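You operate a simulated robot arm through the tools that you are given. There is no shell and no other tool.

You run a simulated robot arm. Do the job below in one go: nothing can be reset, and whatever is moved stays where it is left.

JOB
Test the big red button: push it, pull it up, reset and restart.
Fine: push it while the belt runs; leave the stacker running; leave the black button and the other controls.

It is judged by the outcome, as a careful person would: the job done as asked, and still so three seconds after it is handed in. It fails if anything else is knocked over, pushed out of place, dropped, spilled or broken.

ROBOT AND FRAMES
A 6-joint arm with a two-finger parallel gripper, fixed in place. Base frame: the origin is at the foot of the arm, x ahead of it, y to its left, z up. Units: mm, degrees, N and s.
With the tool pointing down near the work surface it reaches from about 340 to 820 mm from the base axis. Its first joint turns from -166.0 to 166.0 degrees. Payload 3.43 kg.
Tool frame: the origin (TCP) lies between the finger pads and is the grasp point; the fingertips stand 34 mm ahead of it; z points along the fingers, y is the line along which they close. Largest opening 128 mm; finger width 24, thickness 12; the body of the gripper, 48 by 130 mm, starts 96 mm behind the TCP.
Orientation is that of the tool frame in the base frame, as a unit quaternion [x, y, z, w]. With the fingers straight down and closing along the base's y, the tool's x points along the base's -x, its y along +y and its z along -z.

CONTROLS
- The arm moves only by the tool play_rows. Its argument "moves" is a list of rows, each an object of numbers (a shift or turn left out is 0, a gripper value left out holds the last): "rx", "ry", "rz": the turn, a rotation vector about the base's x, y, z in units of 60 degrees (1.0 is 60 degrees); "x", "y", "z": the shift along the base's x, y, z in units of 150 mm (1.0 is 150 mm); "gripper": the opening in per cent of the stroke, from 0 (shut) to 100 (fully open). In form: [{"rx": .., "ry": .., "rz": .., "x": .., "y": .., "z": .., "gripper": ..}, ...]. A call has 1 to 20 rows; each row is the pose to reach, as a shift and turn from the pose commanded when the call began. A call with a number of a shift or a turn outside -1 to 1 is refused whole. Each row takes 0.2 s and may step no farther than 50 mm and 8.6 degrees from the row before; otherwise, or with a gripper value out of range, the whole call is refused. Where a pose cannot be reached the arm comes as near as it can. A force on the tool above 70 N (or 10 N above the force at the start of the call, whichever is more), or a blocked arm, ends the call early, and 0.2 s more pass. Each finger travels about 45 mm/s and halts on what it meets, pressing with about 32 N; the grip force reading is that of the motor and also rises with nothing between the fingers. The clock runs only during rows and for 0.2 s after the last one: add rows that repeat a pose to give the fingers time. The reply holds the time, the measured pose of the TCP, the force on the tool along the base axes, the opening and the grip force, in the units named above and with some noise, with the torque about the TCP (base axes, N m) and any sound that the robot's microphone picked up.
- Cameras (640 x 400 px; columns grow to the right, rows downward): "scene" is fixed at [399.7, 499, 1458.6]; the picture's right is [-0.98, 0.18, 0.00], its down [0.09, 0.47, -0.88] and it looks along [-0.16, -0.86, -0.48] (base axes); focal length 323 px, centre (320, 200). "wrist" rides on the gripper at [76, -11, -160] in the tool frame; the picture's right is [0.15, 0.99, 0.00], its down [-0.88, 0.13, -0.46] and it looks along [-0.45, 0.07, 0.89] (tool axes); focal length 234 px, centre (320, 200). There is no depth. A picture from a camera that has moved, and an enlarged one, comes with that camera's place and axes in the base frame and with its lens.
- capture(camera): a new picture of that camera. The clock stands still meanwhile.
- close_up(camera, box): a new picture of the part [left, top, right, bottom] of that camera's present view, enlarged. The clock stands still meanwhile.
- job_done(): hands the job in; it is judged then, once.

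Nothing tells you positions but the pictures and the camera data. Unless the task says otherwise, let go and move clear before handing in.

The tools are called after ">>>" as a command line: name --argument value ..., lists and objects as JSON in quotes. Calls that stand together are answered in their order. play_rows: Moves the arm, as the interface text tells. Its arguments: {"type":"object","properties":{"moves":{"type":"array","items":{"type":"object","properties":{"rx":{"type":"number"},"ry":{"type":"number"},"rz":{"type":"number"},"x":{"type":"number"},"y":{"type":"number"},"z":{"type":"number"},"gripper":{"type":"number"}}}}},"required":["moves"]} The other tools are called the same way: capture (camera) takes a picture; close_up (camera, box) takes an enlarged picture of a part of a camera's view; job_done () hands the job in.

At the start:

```text
time: 0.0
eef_pos: [110.3, -543.1, 1045.7]
ee_rot: [0.0, 1.0, 0.0, 0.0]
force: [0.2, -0.6, 0.4]
ft_torque: [0.03, 0.0, -0.04]
width: 128.0
grasp_force: 0.1
```

scene: 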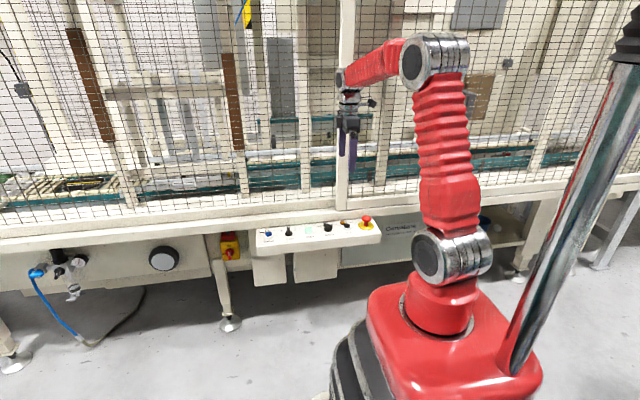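
wrist: 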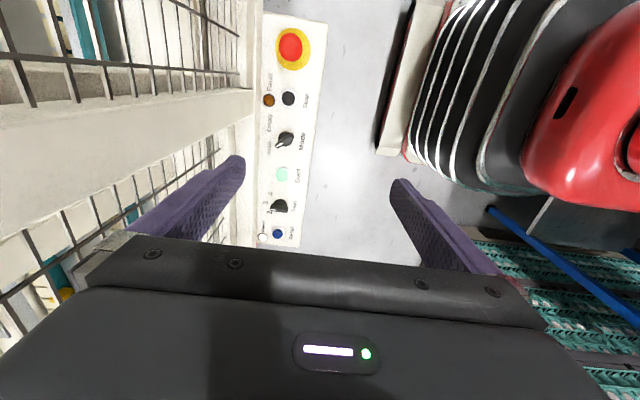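

I see a control panel on the front of a fenced machine, with a red mushroom button on a yellow ring at the end of it. I'll look closer before moving.

>>> close_up --camera "scene" --box '[240, 190, 400, 290]'

>>> close_up --camera "wrist" --box '[230, 10, 350, 130]'

>>> close_up --camera "wrist" --box '[230, 110, 350, 250]'

>>> capture --camera "wrist"

```text
4.00 times, centred on (320, 240) of scene
camera zoom: at [399.7, 499.0, 1458.6], right [-0.98, 0.18, 0.0], down [0.09, 0.47, -0.88], along [-0.16, -0.86, -0.48], focal length 1292 px, centre (320, 40)
```

zoom: 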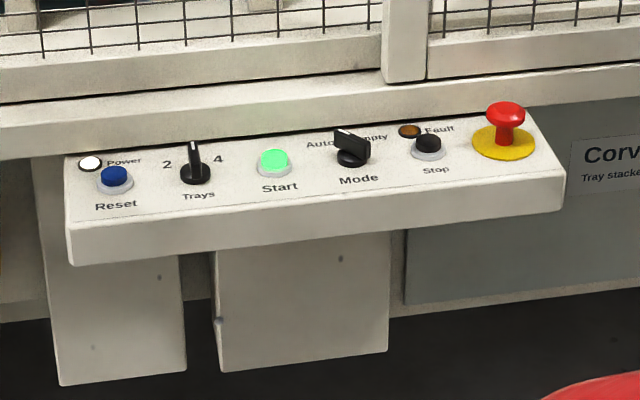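

```text
3.33 times, centred on (290, 70) of wrist
camera zoom: at [34.4, -555.1, 1206.9], right [-0.15, 0.99, 0.0], down [0.88, 0.13, 0.46], along [0.45, 0.07, -0.89], focal length 781 px, centre (420, 633)
```

zoom: 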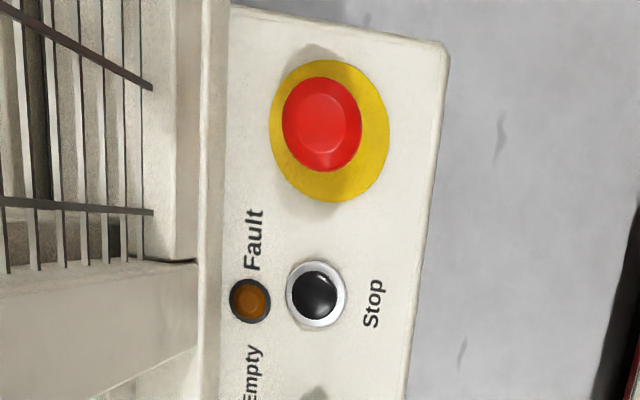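

```text
2.86 times, centred on (290, 180) of wrist
camera zoom: at [34.4, -555.1, 1206.9], right [-0.15, 0.99, 0.0], down [0.88, 0.13, 0.46], along [0.45, 0.07, -0.89], focal length 669 px, centre (406, 257)
```

zoom: 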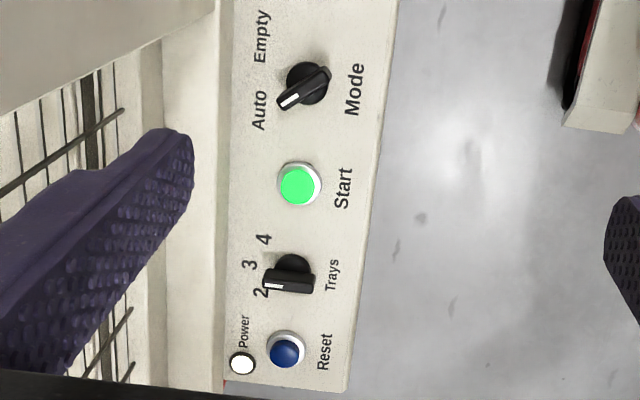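

```text
taken
camera wrist: at [34.4, -555.1, 1206.9], right [-0.15, 0.99, 0.0], down [0.88, 0.13, 0.46], along [0.45, 0.07, -0.89], focal length 234 px, centre (320, 200)
```

wrist: 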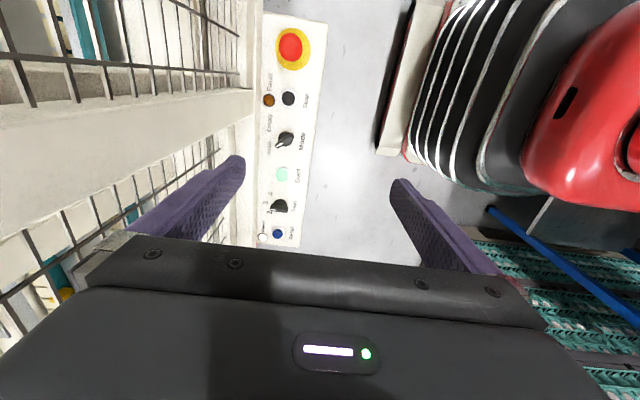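

The red mushroom is at about (-7, -610) with its cap top near z 732. The panel face is at z ≈ 693, and the row of controls runs along x to Reset at about (406, -612). I'll turn the tool so that it closes along x and the camera faces away from the fence, and move above the button.

>>> play_rows --moves '[{"rz": -0.125, "x": -0.1, "z": -0.05}, {"rz": -0.25, "x": -0.2, "z": -0.1}, {"rz": -0.375, "x": -0.3, "z": -0.15}, {"rz": -0.5, "x": -0.4, "z": -0.2}, {"rz": -0.625, "x": -0.5, "z": -0.25}, {"rz": -0.75, "x": -0.6, "z": -0.3}, {"rz": -0.875, "x": -0.7, "z": -0.35}, {"rz": -1.0, "x": -0.78, "z": -0.4}, {"rz": -1.0, "x": -0.78, "z": -0.4}]'

>>> play_rows --moves '[{"rz": -0.125}, {"rz": -0.25}, {"rz": -0.375}, {"rz": -0.5}, {"rz": -0.5}]'

>>> capture --camera "wrist"

>>> capture --camera "scene"

```text
time: 2.0
eef_pos: [-9.7, -543.0, 986.0]
ee_rot: [0.501, 0.866, 0.0, 0.0]
force: [0.5, -0.7, 0.7]
ft_torque: [-0.01, 0.01, 0.0]
width: 128.1
grasp_force: 0.1
```

```text
time: 3.2
eef_pos: [-7.2, -541.3, 987.8]
ee_rot: [0.708, 0.706, 0.0, 0.0]
force: [0.0, -0.1, 0.4]
ft_torque: [-0.01, 0.02, 0.03]
width: 127.9
grasp_force: 0.1
```

```text
taken
camera wrist: at [-18.1, -466.8, 1148.0], right [0.99, 0.14, 0.0], down [0.13, -0.88, 0.46], along [0.07, -0.45, -0.89], focal length 234 px, centre (320, 200)
```

wrist: 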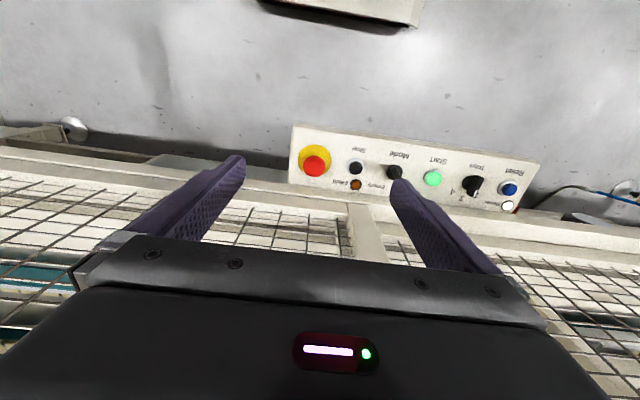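

```text
taken
```

scene: 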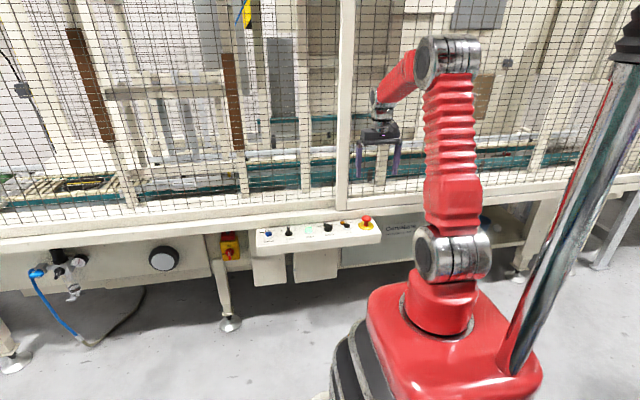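

The tool is turned and hanging above and in front of the panel. I'll take close-ups to refine the button and beam positions.

>>> close_up --camera "wrist" --box '[280, 110, 420, 210]'

>>> close_up --camera "wrist" --box '[410, 130, 550, 230]'

>>> close_up --camera "scene" --box '[320, 110, 420, 250]'

```text
4.00 times, centred on (350, 160) of wrist
camera zoom: at [-18.1, -466.8, 1148.0], right [0.99, 0.14, 0.0], down [0.13, -0.88, 0.46], along [0.07, -0.45, -0.89], focal length 937 px, centre (200, 360)
```

zoom: 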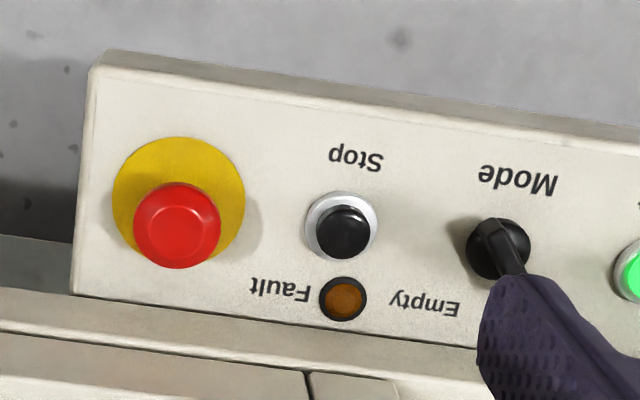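

```text
4.00 times, centred on (480, 180) of wrist
camera zoom: at [-18.1, -466.8, 1148.0], right [0.99, 0.14, 0.0], down [0.13, -0.88, 0.46], along [0.07, -0.45, -0.89], focal length 937 px, centre (-320, 280)
```

zoom: 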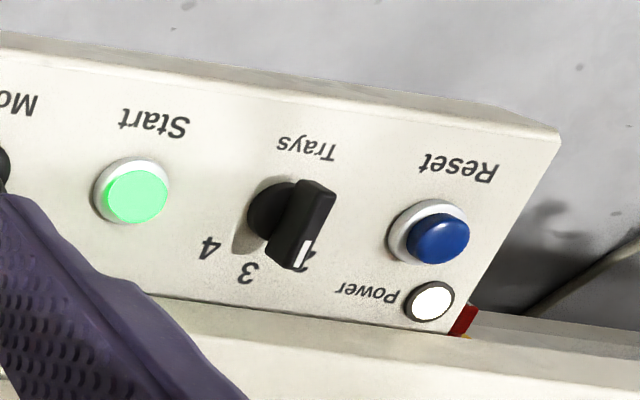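

```text
2.86 times, centred on (370, 180) of scene
camera zoom: at [399.7, 499.0, 1458.6], right [-0.98, 0.18, 0.0], down [0.09, 0.47, -0.88], along [-0.16, -0.86, -0.48], focal length 923 px, centre (177, 257)
```

zoom: 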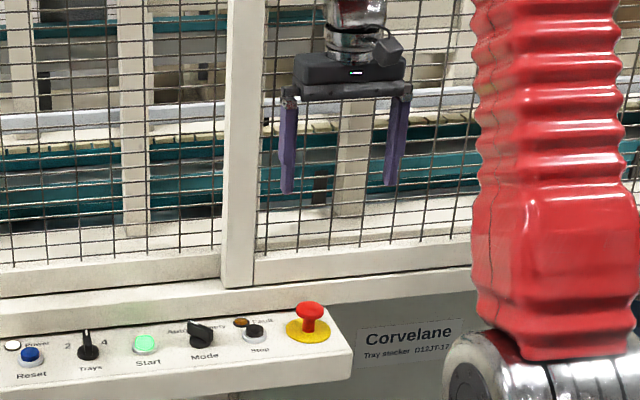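

The red cap centre checks out at about (-6.5, -609), and the beam behind only starts at y ≈ -667. I'll close the fingers and come to hover above the button.

>>> play_rows --moves '[{"y": -0.15, "z": 0, "gripper": 0}, {"y": -0.3, "z": -0.1}, {"y": -0.44, "z": -0.3}, {"y": -0.44, "z": -0.5}, {"y": -0.44, "z": -0.7}, {"y": -0.44, "z": -0.9}, {"y": -0.44, "z": -0.95}, {"y": -0.44, "z": -0.95}, {"y": -0.44, "z": -0.95}]'

>>> capture --camera "wrist"

>>> close_up --camera "scene" --box '[320, 110, 420, 250]'

```text
time: 5.2
eef_pos: [-6.9, -608.4, 844.6]
ee_rot: [0.707, 0.707, 0.001, 0.0]
force: [-0.1, 0.2, 0.5]
ft_torque: [0.0, 0.02, -0.01]
width: 0.1
grasp_force: 32.0
```

```text
taken
camera wrist: at [-17.5, -532.6, 1004.5], right [0.99, 0.15, 0.0], down [0.13, -0.88, 0.46], along [0.07, -0.45, -0.89], focal length 234 px, centre (320, 200)
```

wrist: 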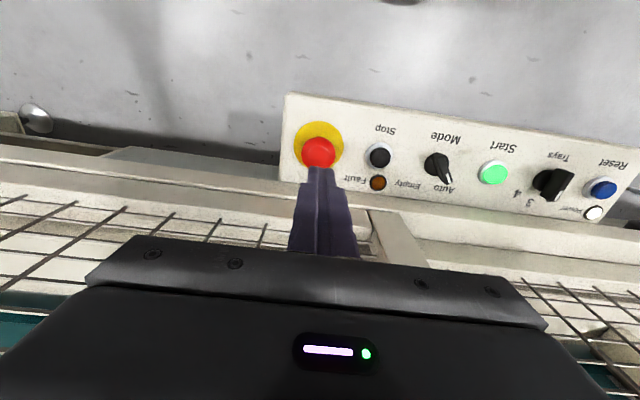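

```text
2.86 times, centred on (370, 180) of scene
camera zoom: at [399.7, 499.0, 1458.6], right [-0.98, 0.18, 0.0], down [0.09, 0.47, -0.88], along [-0.16, -0.86, -0.48], focal length 923 px, centre (177, 257)
```

zoom: 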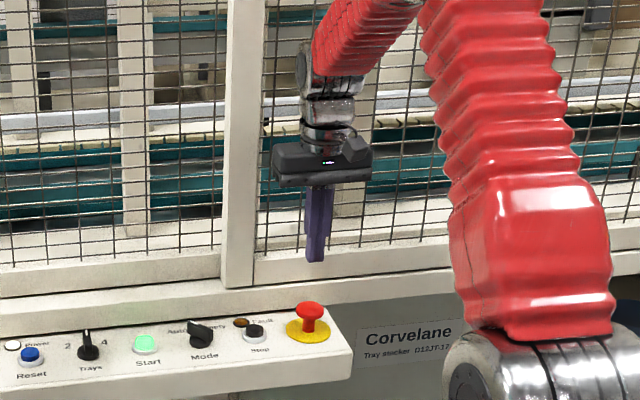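

The fingers are shut and centred on the red cap, with the tip about 77 mm above it. I'll go down to just above the cap, then push down in small steps.

>>> play_rows --moves '[{"z": -0.2}, {"z": -0.36}, {"z": -0.44}, {"z": -0.46}, {"z": -0.48}, {"z": -0.5}, {"z": -0.515}, {"z": -0.53}, {"z": -0.545}, {"z": -0.56}, {"z": -0.575}]'

>>> close_up --camera "scene" --box '[240, 190, 400, 290]'

```text
time: 7.6
eef_pos: [-7.7, -608.9, 756.0]
ee_rot: [0.707, 0.707, 0.001, -0.001]
force: [-0.5, 0.0, 0.2]
ft_torque: [0.0, 0.04, 0.03]
width: 0.0
grasp_force: 32.0
heard: click
```

```text
4.00 times, centred on (320, 240) of scene
camera zoom: at [399.7, 499.0, 1458.6], right [-0.98, 0.18, 0.0], down [0.09, 0.47, -0.88], along [-0.16, -0.86, -0.48], focal length 1292 px, centre (320, 40)
```

zoom: 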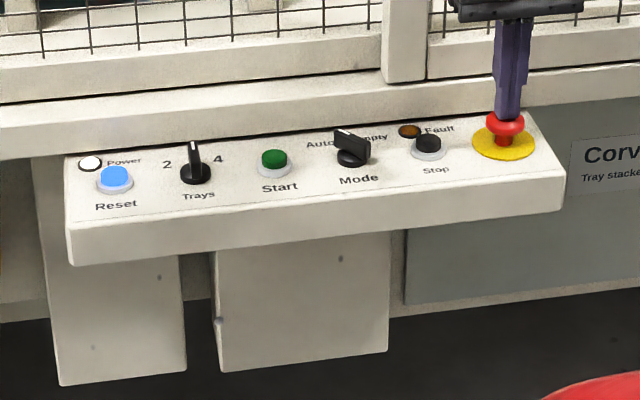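

The button clicked and latched down: the Start lamp is out and Reset is lit blue. Next I'll rise, open to about 64 mm, lower the fingers around the cap and grip it.

>>> play_rows --moves '[{"z": 0.12}, {"z": 0.24}, {"z": 0.24, "gripper": 50}, {"z": 0.24}, {"z": 0.24}, {"z": 0.24}, {"z": 0.24}, {"z": 0.12}, {"z": 0.0}, {"z": -0.07}, {"z": -0.14}, {"z": -0.14}]'

>>> capture --camera "wrist"

>>> close_up --camera "scene" --box '[320, 190, 400, 240]'

```text
time: 10.2
eef_pos: [-5.3, -608.9, 737.1]
ee_rot: [0.707, 0.707, 0.0, 0.0]
force: [0.0, 0.1, -0.8]
ft_torque: [0.01, 0.02, 0.01]
width: 64.0
grasp_force: 0.1
```

```text
taken
camera wrist: at [-17.1, -533.3, 897.1], right [0.99, 0.15, 0.0], down [0.13, -0.88, 0.46], along [0.07, -0.45, -0.89], focal length 234 px, centre (320, 200)
```

wrist: 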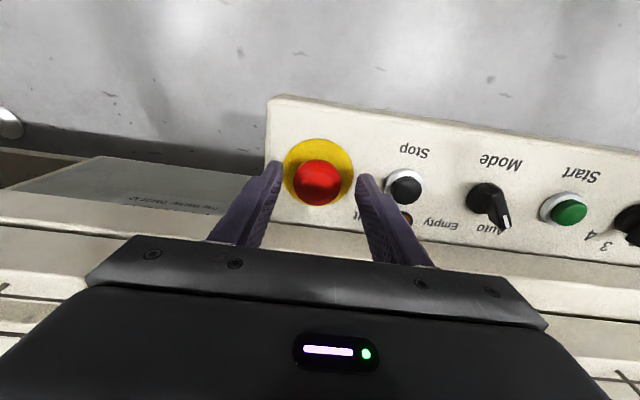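

```text
8.00 times, centred on (360, 215) of scene
camera zoom: at [399.7, 499.0, 1458.6], right [-0.98, 0.18, 0.0], down [0.09, 0.47, -0.88], along [-0.16, -0.86, -0.48], focal length 2585 px, centre (0, 80)
```

zoom: 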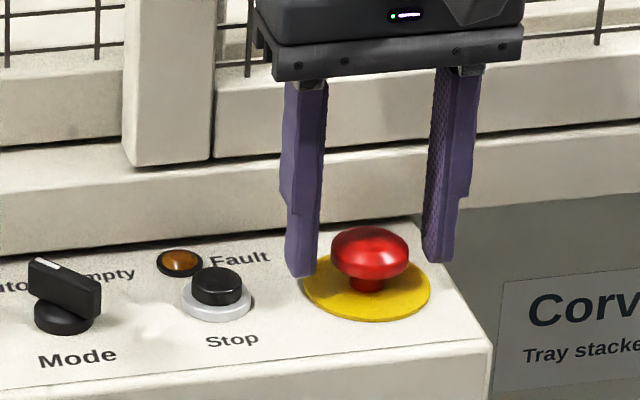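

The fingers straddle the cap with their tips below its rim, clear of the Stop button. Now I'll grip.

>>> play_rows --moves '[{"gripper": 0}, {"gripper": 0}, {"gripper": 0}, {"gripper": 0}]'

>>> close_up --camera "scene" --box '[320, 190, 400, 240]'

```text
time: 11.2
eef_pos: [-8.3, -608.0, 737.7]
ee_rot: [0.707, 0.707, 0.001, 0.001]
force: [-23.2, 0.2, 0.6]
ft_torque: [0.01, 0.79, -0.08]
width: 40.4
grasp_force: 45.5
```

```text
8.00 times, centred on (360, 215) of scene
camera zoom: at [399.7, 499.0, 1458.6], right [-0.98, 0.18, 0.0], down [0.09, 0.47, -0.88], along [-0.16, -0.86, -0.48], focal length 2585 px, centre (0, 80)
```

zoom: 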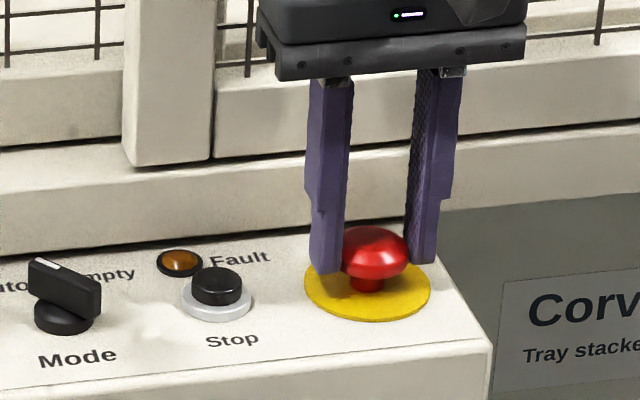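

The cap is held at 40 mm, with a small sideways load because I'm about 1.5 mm off centre. I'll ease that and pull up in small steps.

>>> play_rows --moves '[{"x": -0.01}, {"x": -0.01, "z": 0.01}, {"x": -0.01, "z": 0.02}, {"x": -0.01, "z": 0.03}, {"x": -0.01, "z": 0.04}, {"x": -0.01, "z": 0.05}, {"x": -0.01, "z": 0.06}, {"x": -0.01, "z": 0.07}]'

>>> close_up --camera "scene" --box '[240, 190, 400, 290]'

```text
time: 13.0
eef_pos: [-8.6, -608.0, 748.9]
ee_rot: [0.707, 0.707, 0.001, 0.001]
force: [-1.0, -2.0, -0.3]
ft_torque: [-0.07, 0.01, 0.01]
width: 40.5
grasp_force: 45.5
heard: click
```

```text
4.00 times, centred on (320, 240) of scene
camera zoom: at [399.7, 499.0, 1458.6], right [-0.98, 0.18, 0.0], down [0.09, 0.47, -0.88], along [-0.16, -0.86, -0.48], focal length 1292 px, centre (320, 40)
```

zoom: 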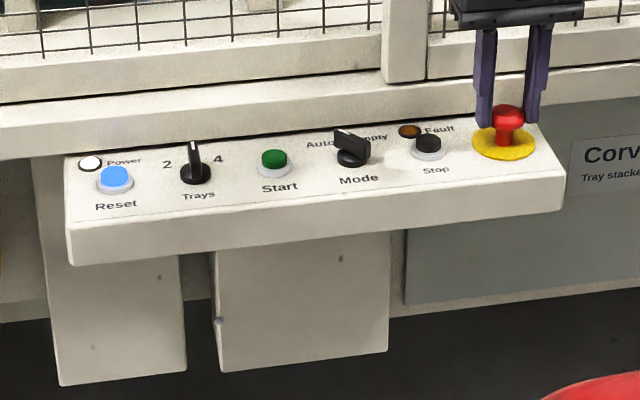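

The button clicked back up. I'll open, rise straight off it and check that it stays up.

>>> play_rows --moves '[{"gripper": 50}, {"gripper": 50}, {"gripper": 50}, {"gripper": 50}, {"z": 0.1}, {"z": 0.3}, {"z": 0.5}, {"z": 0.7}, {"z": 0.9}, {"z": 0.9}]'

>>> close_up --camera "scene" --box '[240, 190, 400, 290]'

>>> capture --camera "wrist"

```text
time: 15.2
eef_pos: [-9.5, -610.9, 882.3]
ee_rot: [0.707, 0.707, -0.001, -0.001]
force: [0.1, -0.2, -0.5]
ft_torque: [-0.03, 0.0, -0.01]
width: 64.3
grasp_force: 0.1
```

```text
4.00 times, centred on (320, 240) of scene
camera zoom: at [399.7, 499.0, 1458.6], right [-0.98, 0.18, 0.0], down [0.09, 0.47, -0.88], along [-0.16, -0.86, -0.48], focal length 1292 px, centre (320, 40)
```

zoom: 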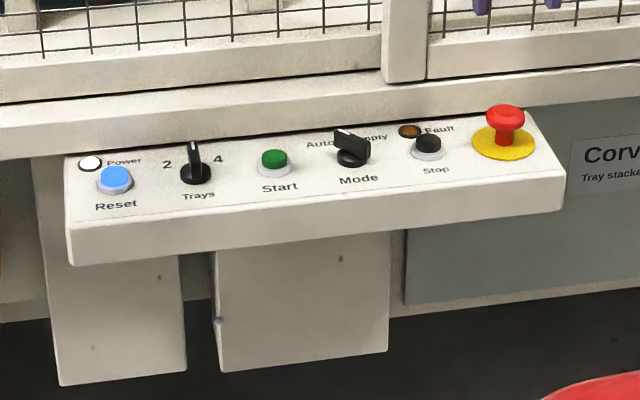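

```text
taken
camera wrist: at [-20.6, -535.8, 1043.0], right [0.99, 0.15, 0.0], down [0.13, -0.88, 0.46], along [0.07, -0.45, -0.89], focal length 234 px, centre (320, 200)
```

wrist: 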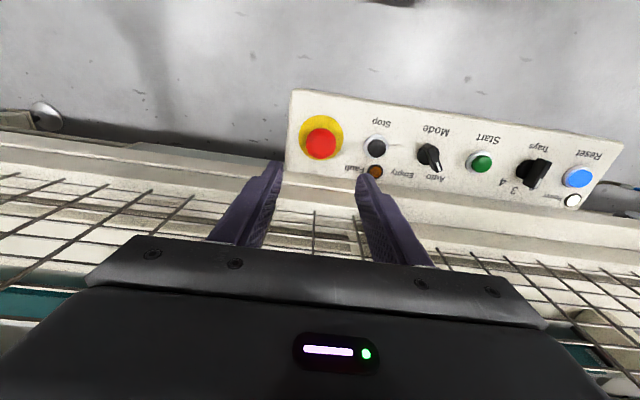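

The button is up, and Reset still glows waiting to be pressed. I'll close the fingers and travel along the panel at this height toward Reset, at about (403, -611).

>>> play_rows --moves '[{"x": 0.2, "gripper": 0}, {"x": 0.4}, {"x": 0.6}, {"x": 0.8}, {"x": 1.0}]'

>>> play_rows --moves '[{"x": 0.2, "gripper": 0}, {"x": 0.4}, {"x": 0.6}, {"x": 0.8}, {"x": 1.0}]'

>>> play_rows --moves '[{"x": 0.2, "gripper": 0}, {"x": 0.4}, {"x": 0.6}, {"x": 0.74}, {"x": 0.74}]'

>>> capture --camera "wrist"

>>> capture --camera "scene"

>>> close_up --camera "wrist" --box '[260, 90, 400, 190]'

```text
time: 16.4
eef_pos: [140.3, -607.8, 882.0]
ee_rot: [0.707, 0.708, 0.0, 0.0]
force: [-0.1, 0.1, -0.6]
ft_torque: [0.03, -0.05, -0.03]
width: 0.1
grasp_force: 31.9
```

```text
time: 17.6
eef_pos: [290.7, -607.4, 881.6]
ee_rot: [0.707, 0.707, 0.0, 0.0]
force: [-0.2, -0.8, 0.7]
ft_torque: [-0.03, -0.03, -0.03]
width: 0.3
grasp_force: 32.4
```

```text
time: 18.8
eef_pos: [402.7, -607.2, 882.2]
ee_rot: [0.707, 0.707, 0.0, 0.0]
force: [0.1, -0.6, 1.1]
ft_torque: [-0.02, -0.02, -0.01]
width: 0.0
grasp_force: 31.6
```

```text
taken
camera wrist: at [391.7, -533.2, 1042.2], right [0.99, 0.15, 0.0], down [0.13, -0.88, 0.46], along [0.07, -0.45, -0.89], focal length 234 px, centre (320, 200)
```

wrist: 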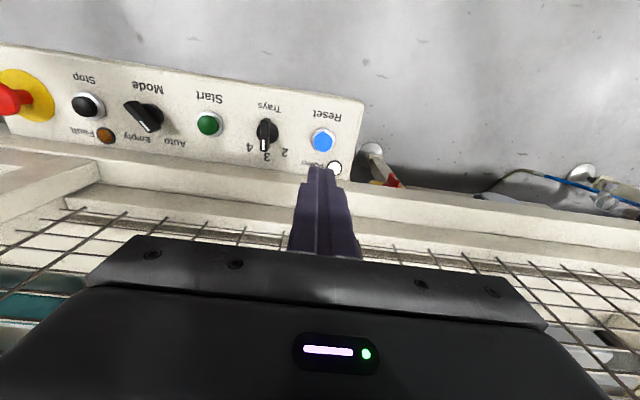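

```text
taken
```

scene: 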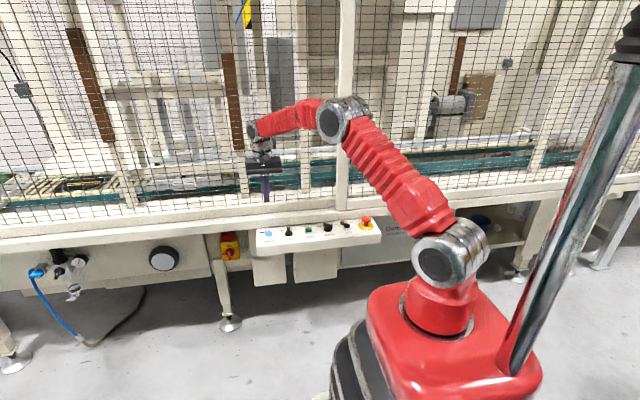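

```text
4.00 times, centred on (330, 140) of wrist
camera zoom: at [391.7, -533.2, 1042.2], right [0.99, 0.15, 0.0], down [0.13, -0.88, 0.46], along [0.07, -0.45, -0.89], focal length 937 px, centre (280, 440)
```

zoom: 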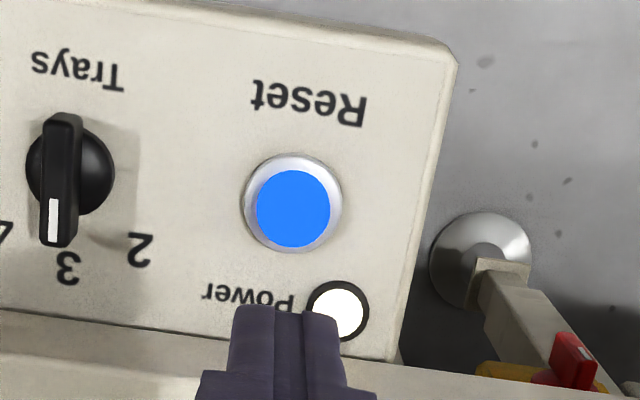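

Reset is at about (408, -609), 5 mm further along x than the tool. I'll shift, descend and press gently in 1.5 mm steps.

>>> play_rows --moves '[{"x": 0.036, "z": -0.1}, {"x": 0.036, "z": -0.35}, {"x": 0.036, "z": -0.6}, {"x": 0.036, "z": -0.8}, {"x": 0.036, "z": -0.87}, {"x": 0.036, "z": -0.88}, {"x": 0.036, "z": -0.89}, {"x": 0.036, "z": -0.9}, {"x": 0.036, "z": -0.91}, {"x": 0.036, "z": -0.92}]'

>>> close_up --camera "scene" --box '[240, 200, 320, 250]'

>>> capture --camera "wrist"

```text
time: 21.0
eef_pos: [407.3, -609.1, 744.3]
ee_rot: [0.707, 0.707, 0.0, 0.0]
force: [0.7, -1.1, 0.2]
ft_torque: [-0.01, 0.05, -0.02]
width: 0.2
grasp_force: 32.3
```

```text
8.00 times, centred on (280, 225) of scene
camera zoom: at [399.7, 499.0, 1458.6], right [-0.98, 0.18, 0.0], down [0.09, 0.47, -0.88], along [-0.16, -0.86, -0.48], focal length 2585 px, centre (640, 0)
```

zoom: 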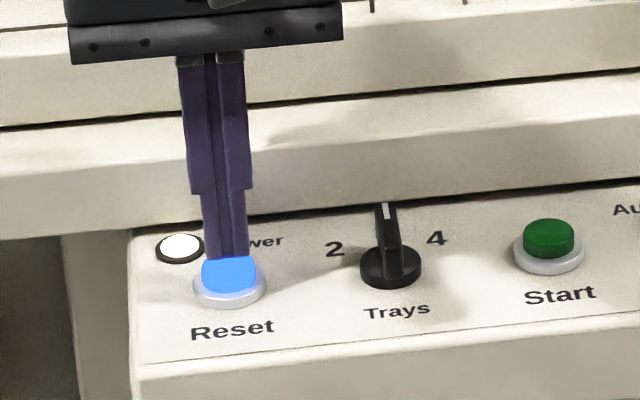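

```text
taken
camera wrist: at [396.3, -533.8, 904.8], right [0.99, 0.15, 0.0], down [0.13, -0.88, 0.46], along [0.07, -0.45, -0.89], focal length 234 px, centre (320, 200)
```

wrist: 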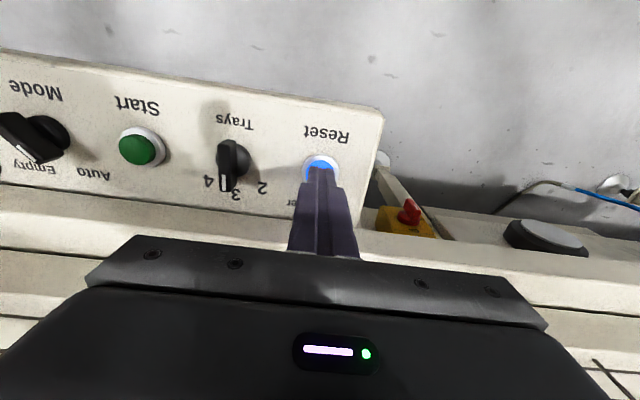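

The tip is just above the lit Reset button and centred. I'll continue down in 1.5 mm steps.

>>> play_rows --moves '[{"z": -0.01}, {"z": -0.02}, {"z": -0.03}, {"z": -0.04}]'

>>> close_up --camera "scene" --box '[240, 200, 320, 250]'

```text
time: 22.0
eef_pos: [406.7, -608.4, 739.2]
ee_rot: [0.708, 0.707, -0.001, 0.0]
force: [0.2, 0.3, -0.3]
ft_torque: [0.0, 0.03, -0.02]
width: 0.1
grasp_force: 31.3
```

```text
8.00 times, centred on (280, 225) of scene
camera zoom: at [399.7, 499.0, 1458.6], right [-0.98, 0.18, 0.0], down [0.09, 0.47, -0.88], along [-0.16, -0.86, -0.48], focal length 2585 px, centre (640, 0)
```

zoom: 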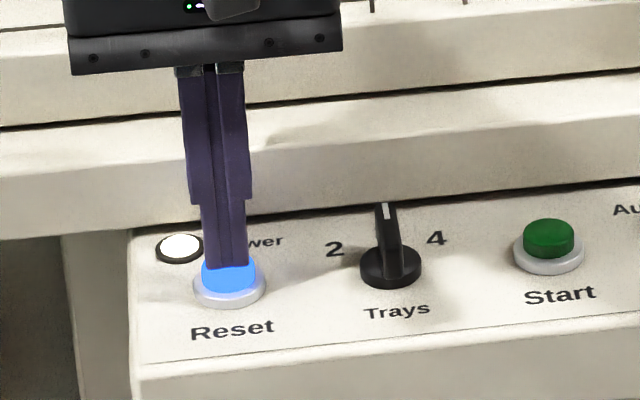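

Still no contact force, so I'll keep going down in small steps.

>>> play_rows --moves '[{"z": -0.01}, {"z": -0.02}, {"z": -0.03}, {"z": -0.04}]'

>>> close_up --camera "scene" --box '[240, 200, 320, 250]'

```text
time: 23.0
eef_pos: [407.5, -609.1, 731.9]
ee_rot: [0.707, 0.707, 0.0, 0.001]
force: [-0.3, 0.1, 2.4]
ft_torque: [-0.02, -0.06, 0.01]
width: 0.0
grasp_force: 31.9
heard: click
```

```text
8.00 times, centred on (280, 225) of scene
camera zoom: at [399.7, 499.0, 1458.6], right [-0.98, 0.18, 0.0], down [0.09, 0.47, -0.88], along [-0.16, -0.86, -0.48], focal length 2585 px, centre (640, 0)
```

zoom: 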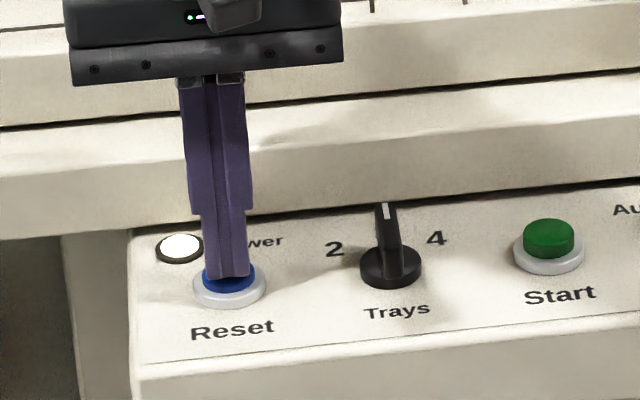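

Reset clicked and its lamp went out. I'll rise clear and move along to above Start, at about x 244.

>>> play_rows --moves '[{"z": 0.1}, {"z": 0.3}, {"z": 0.6}, {"z": 0.9}, {"z": 1.0}]'

>>> play_rows --moves '[{"x": -0.2}, {"x": -0.4}, {"x": -0.6}, {"x": -0.8}, {"x": -1.0}, {"x": -1.0}]'

>>> play_rows --moves '[{"x": -0.09}, {"x": -0.09}]'

>>> close_up --camera "scene" --box '[240, 190, 400, 290]'

>>> close_up --camera "wrist" --box '[260, 90, 400, 190]'

```text
time: 24.2
eef_pos: [406.9, -608.9, 882.9]
ee_rot: [0.707, 0.707, 0.001, -0.002]
force: [0.4, 0.2, -0.7]
ft_torque: [-0.03, 0.0, 0.01]
width: 0.0
grasp_force: 31.4
```

```text
time: 25.6
eef_pos: [259.8, -607.2, 879.9]
ee_rot: [0.707, 0.707, 0.0, 0.0]
force: [0.5, -0.1, 1.2]
ft_torque: [-0.01, -0.02, -0.02]
width: 0.0
grasp_force: 31.9
```

```text
time: 26.2
eef_pos: [246.7, -608.8, 880.4]
ee_rot: [0.707, 0.707, 0.0, 0.0]
force: [1.7, -0.3, -0.4]
ft_torque: [0.01, 0.02, -0.01]
width: 0.0
grasp_force: 32.3
```

```text
4.00 times, centred on (320, 240) of scene
camera zoom: at [399.7, 499.0, 1458.6], right [-0.98, 0.18, 0.0], down [0.09, 0.47, -0.88], along [-0.16, -0.86, -0.48], focal length 1292 px, centre (320, 40)
```

zoom: 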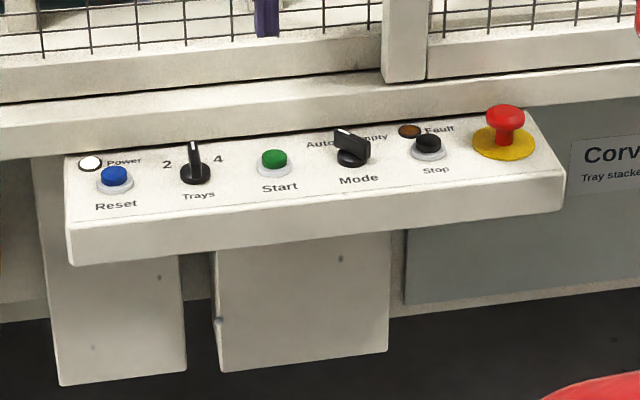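

```text
4.00 times, centred on (330, 140) of wrist
camera zoom: at [236.4, -533.9, 1041.0], right [0.99, 0.15, 0.0], down [0.13, -0.88, 0.46], along [0.07, -0.45, -0.89], focal length 937 px, centre (280, 440)
```

zoom: 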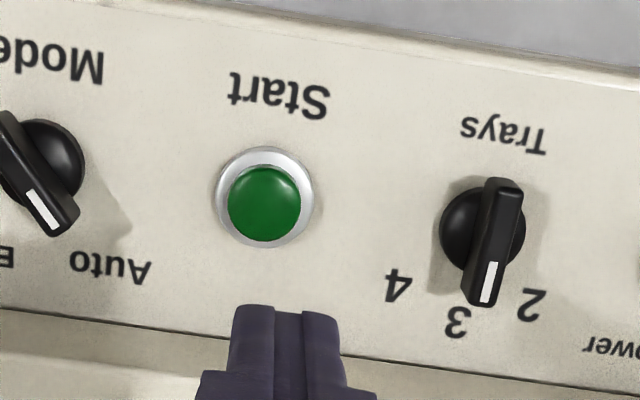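

The Reset lamp is off and the Start lamp is still dark. Start is about 5 mm toward -x from the tool, so I'll shift, descend and press it.

>>> play_rows --moves '[{"x": -0.035, "z": -0.1}, {"x": -0.035, "z": -0.35}, {"x": -0.035, "z": -0.6}, {"x": -0.035, "z": -0.8}, {"x": -0.035, "z": -0.9}, {"x": -0.035, "z": -0.94}, {"x": -0.035, "z": -0.95}, {"x": -0.035, "z": -0.96}]'

>>> close_up --camera "scene" --box '[270, 200, 350, 250]'

```text
time: 28.0
eef_pos: [238.7, -610.8, 739.8]
ee_rot: [0.707, 0.707, 0.001, 0.0]
force: [0.7, -0.9, -0.8]
ft_torque: [0.04, 0.0, 0.0]
width: 0.0
grasp_force: 32.3
```

```text
8.00 times, centred on (310, 225) of scene
camera zoom: at [399.7, 499.0, 1458.6], right [-0.98, 0.18, 0.0], down [0.09, 0.47, -0.88], along [-0.16, -0.86, -0.48], focal length 2585 px, centre (400, 0)
```

zoom: 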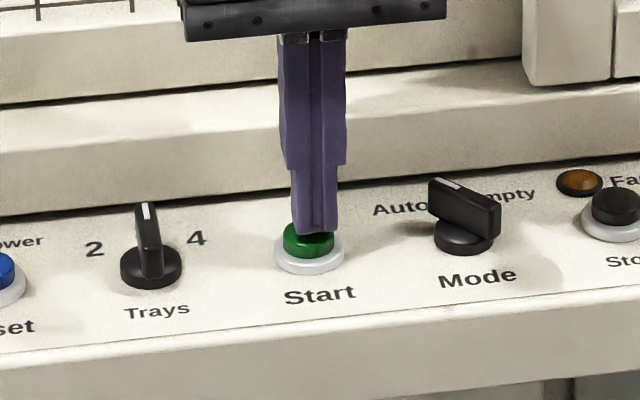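

The tip sits centred just over Start. I'll continue down in small steps to press it.

>>> play_rows --moves '[{"x": 0.01}, {"x": 0.01, "z": -0.01}, {"x": 0.01, "z": -0.02}, {"x": 0.01, "z": -0.03}, {"x": 0.01, "z": -0.04}]'

>>> close_up --camera "scene" --box '[240, 190, 400, 290]'

```text
time: 29.2
eef_pos: [240.9, -609.6, 733.6]
ee_rot: [0.707, 0.707, 0.0, 0.001]
force: [-0.9, -1.0, 1.9]
ft_torque: [-0.05, 0.01, -0.01]
width: 0.1
grasp_force: 32.2
```

```text
4.00 times, centred on (320, 240) of scene
camera zoom: at [399.7, 499.0, 1458.6], right [-0.98, 0.18, 0.0], down [0.09, 0.47, -0.88], along [-0.16, -0.86, -0.48], focal length 1292 px, centre (320, 40)
```

zoom: 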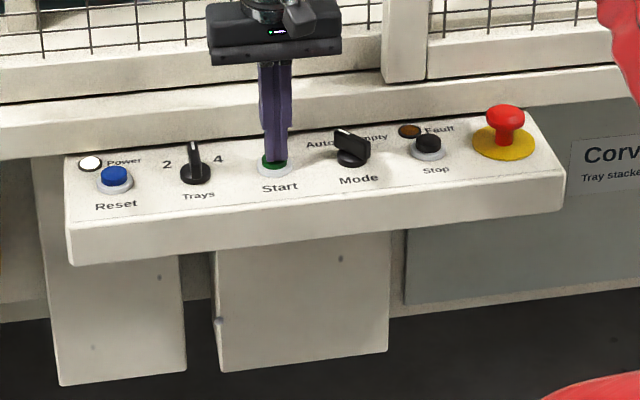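

There's light contact but no click yet, so I'll press slightly further.

>>> play_rows --moves '[{"z": -0.01}, {"z": -0.02}]'

>>> close_up --camera "scene" --box '[240, 190, 400, 290]'

```text
time: 29.8
eef_pos: [241.8, -609.1, 730.9]
ee_rot: [0.707, 0.707, 0.0, 0.0]
force: [-2.2, 0.1, 4.8]
ft_torque: [-0.01, 0.06, -0.03]
width: 0.3
grasp_force: 32.7
heard: click
```

```text
4.00 times, centred on (320, 240) of scene
camera zoom: at [399.7, 499.0, 1458.6], right [-0.98, 0.18, 0.0], down [0.09, 0.47, -0.88], along [-0.16, -0.86, -0.48], focal length 1292 px, centre (320, 40)
```

zoom: 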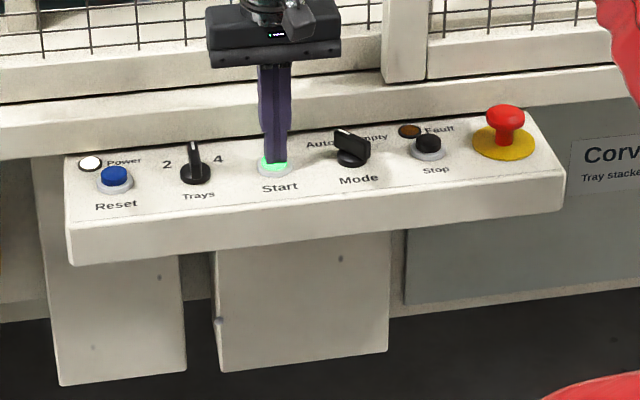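

Start clicked and its lamp is green again. I'll retract straight up, wait a bit and confirm it keeps running.

>>> play_rows --moves '[{"z": 0.05}, {"z": 0.2}, {"z": 0.5}, {"z": 0.8}, {"z": 1.0}, {"z": 1.0, "y": 0.2}, {"z": 1.0, "y": 0.4}, {"z": 1.0, "y": 0.4}, {"z": 1.0, "y": 0.4}, {"z": 1.0, "y": 0.4}, {"z": 1.0, "y": 0.4}, {"z": 1.0, "y": 0.4}, {"z": 1.0, "y": 0.4}, {"z": 1.0, "y": 0.4}, {"z": 1.0, "y": 0.4}, {"z": 1.0, "y": 0.4}]'

>>> close_up --camera "scene" --box '[240, 190, 400, 290]'

>>> capture --camera "scene"

>>> capture --camera "wrist"

```text
time: 33.2
eef_pos: [240.3, -551.0, 879.5]
ee_rot: [0.707, 0.707, -0.001, -0.001]
force: [0.3, 0.4, 0.8]
ft_torque: [0.03, -0.01, 0.0]
width: 0.0
grasp_force: 32.2
```

```text
4.00 times, centred on (320, 240) of scene
camera zoom: at [399.7, 499.0, 1458.6], right [-0.98, 0.18, 0.0], down [0.09, 0.47, -0.88], along [-0.16, -0.86, -0.48], focal length 1292 px, centre (320, 40)
```

zoom: 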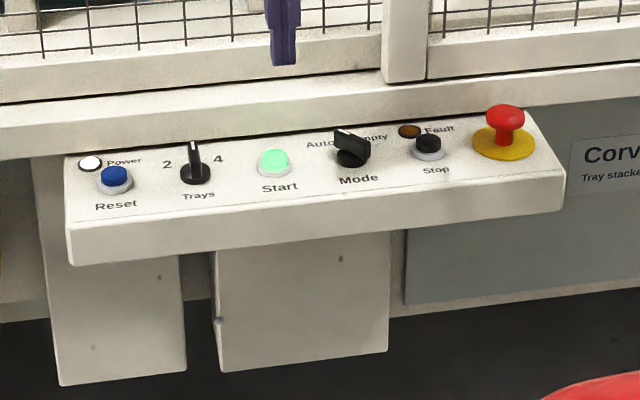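

```text
taken
```

scene: 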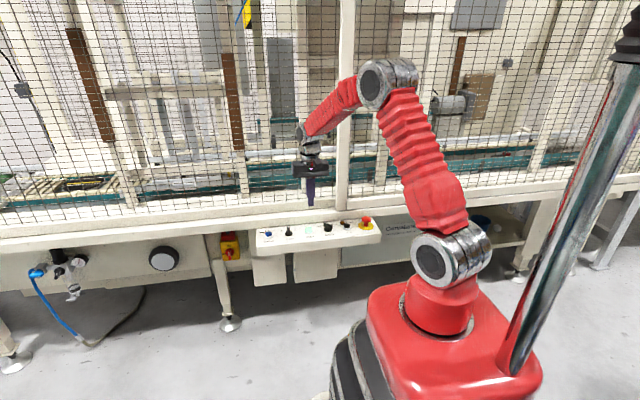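

```text
taken
camera wrist: at [229.3, -475.8, 1041.0], right [0.99, 0.15, 0.0], down [0.13, -0.88, 0.46], along [0.07, -0.45, -0.89], focal length 234 px, centre (320, 200)
```

wrist: 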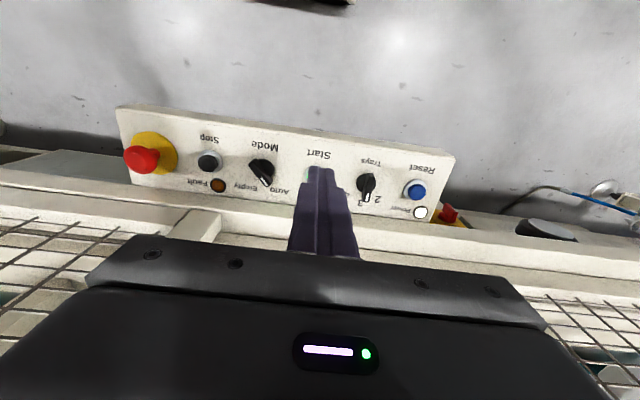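

The red button is up, Reset is dark, Start has stayed green, and Fault is unlit. The Trays, Mode and Stop controls look unchanged, and the arm is clear of the panel, so I'm handing in.

>>> job_done

```text
The job is handed in.
```

The red button test is done, and the stacker is running again. I pushed the button while the Start lamp was lit green; it latched down, the Start lamp went out and Reset lit up.

I then pulled it back up, pressed Reset (its lamp went out) and pressed Start (its lamp came back green). Each of the four steps gave an audible click.

Start was still green about three seconds after I backed the arm off. The Fault lamp was off, and the black Stop button and the Mode and Trays switches look the same as before. I judged "running" by the Start lamp, as I didn't check the belt's movement directly.
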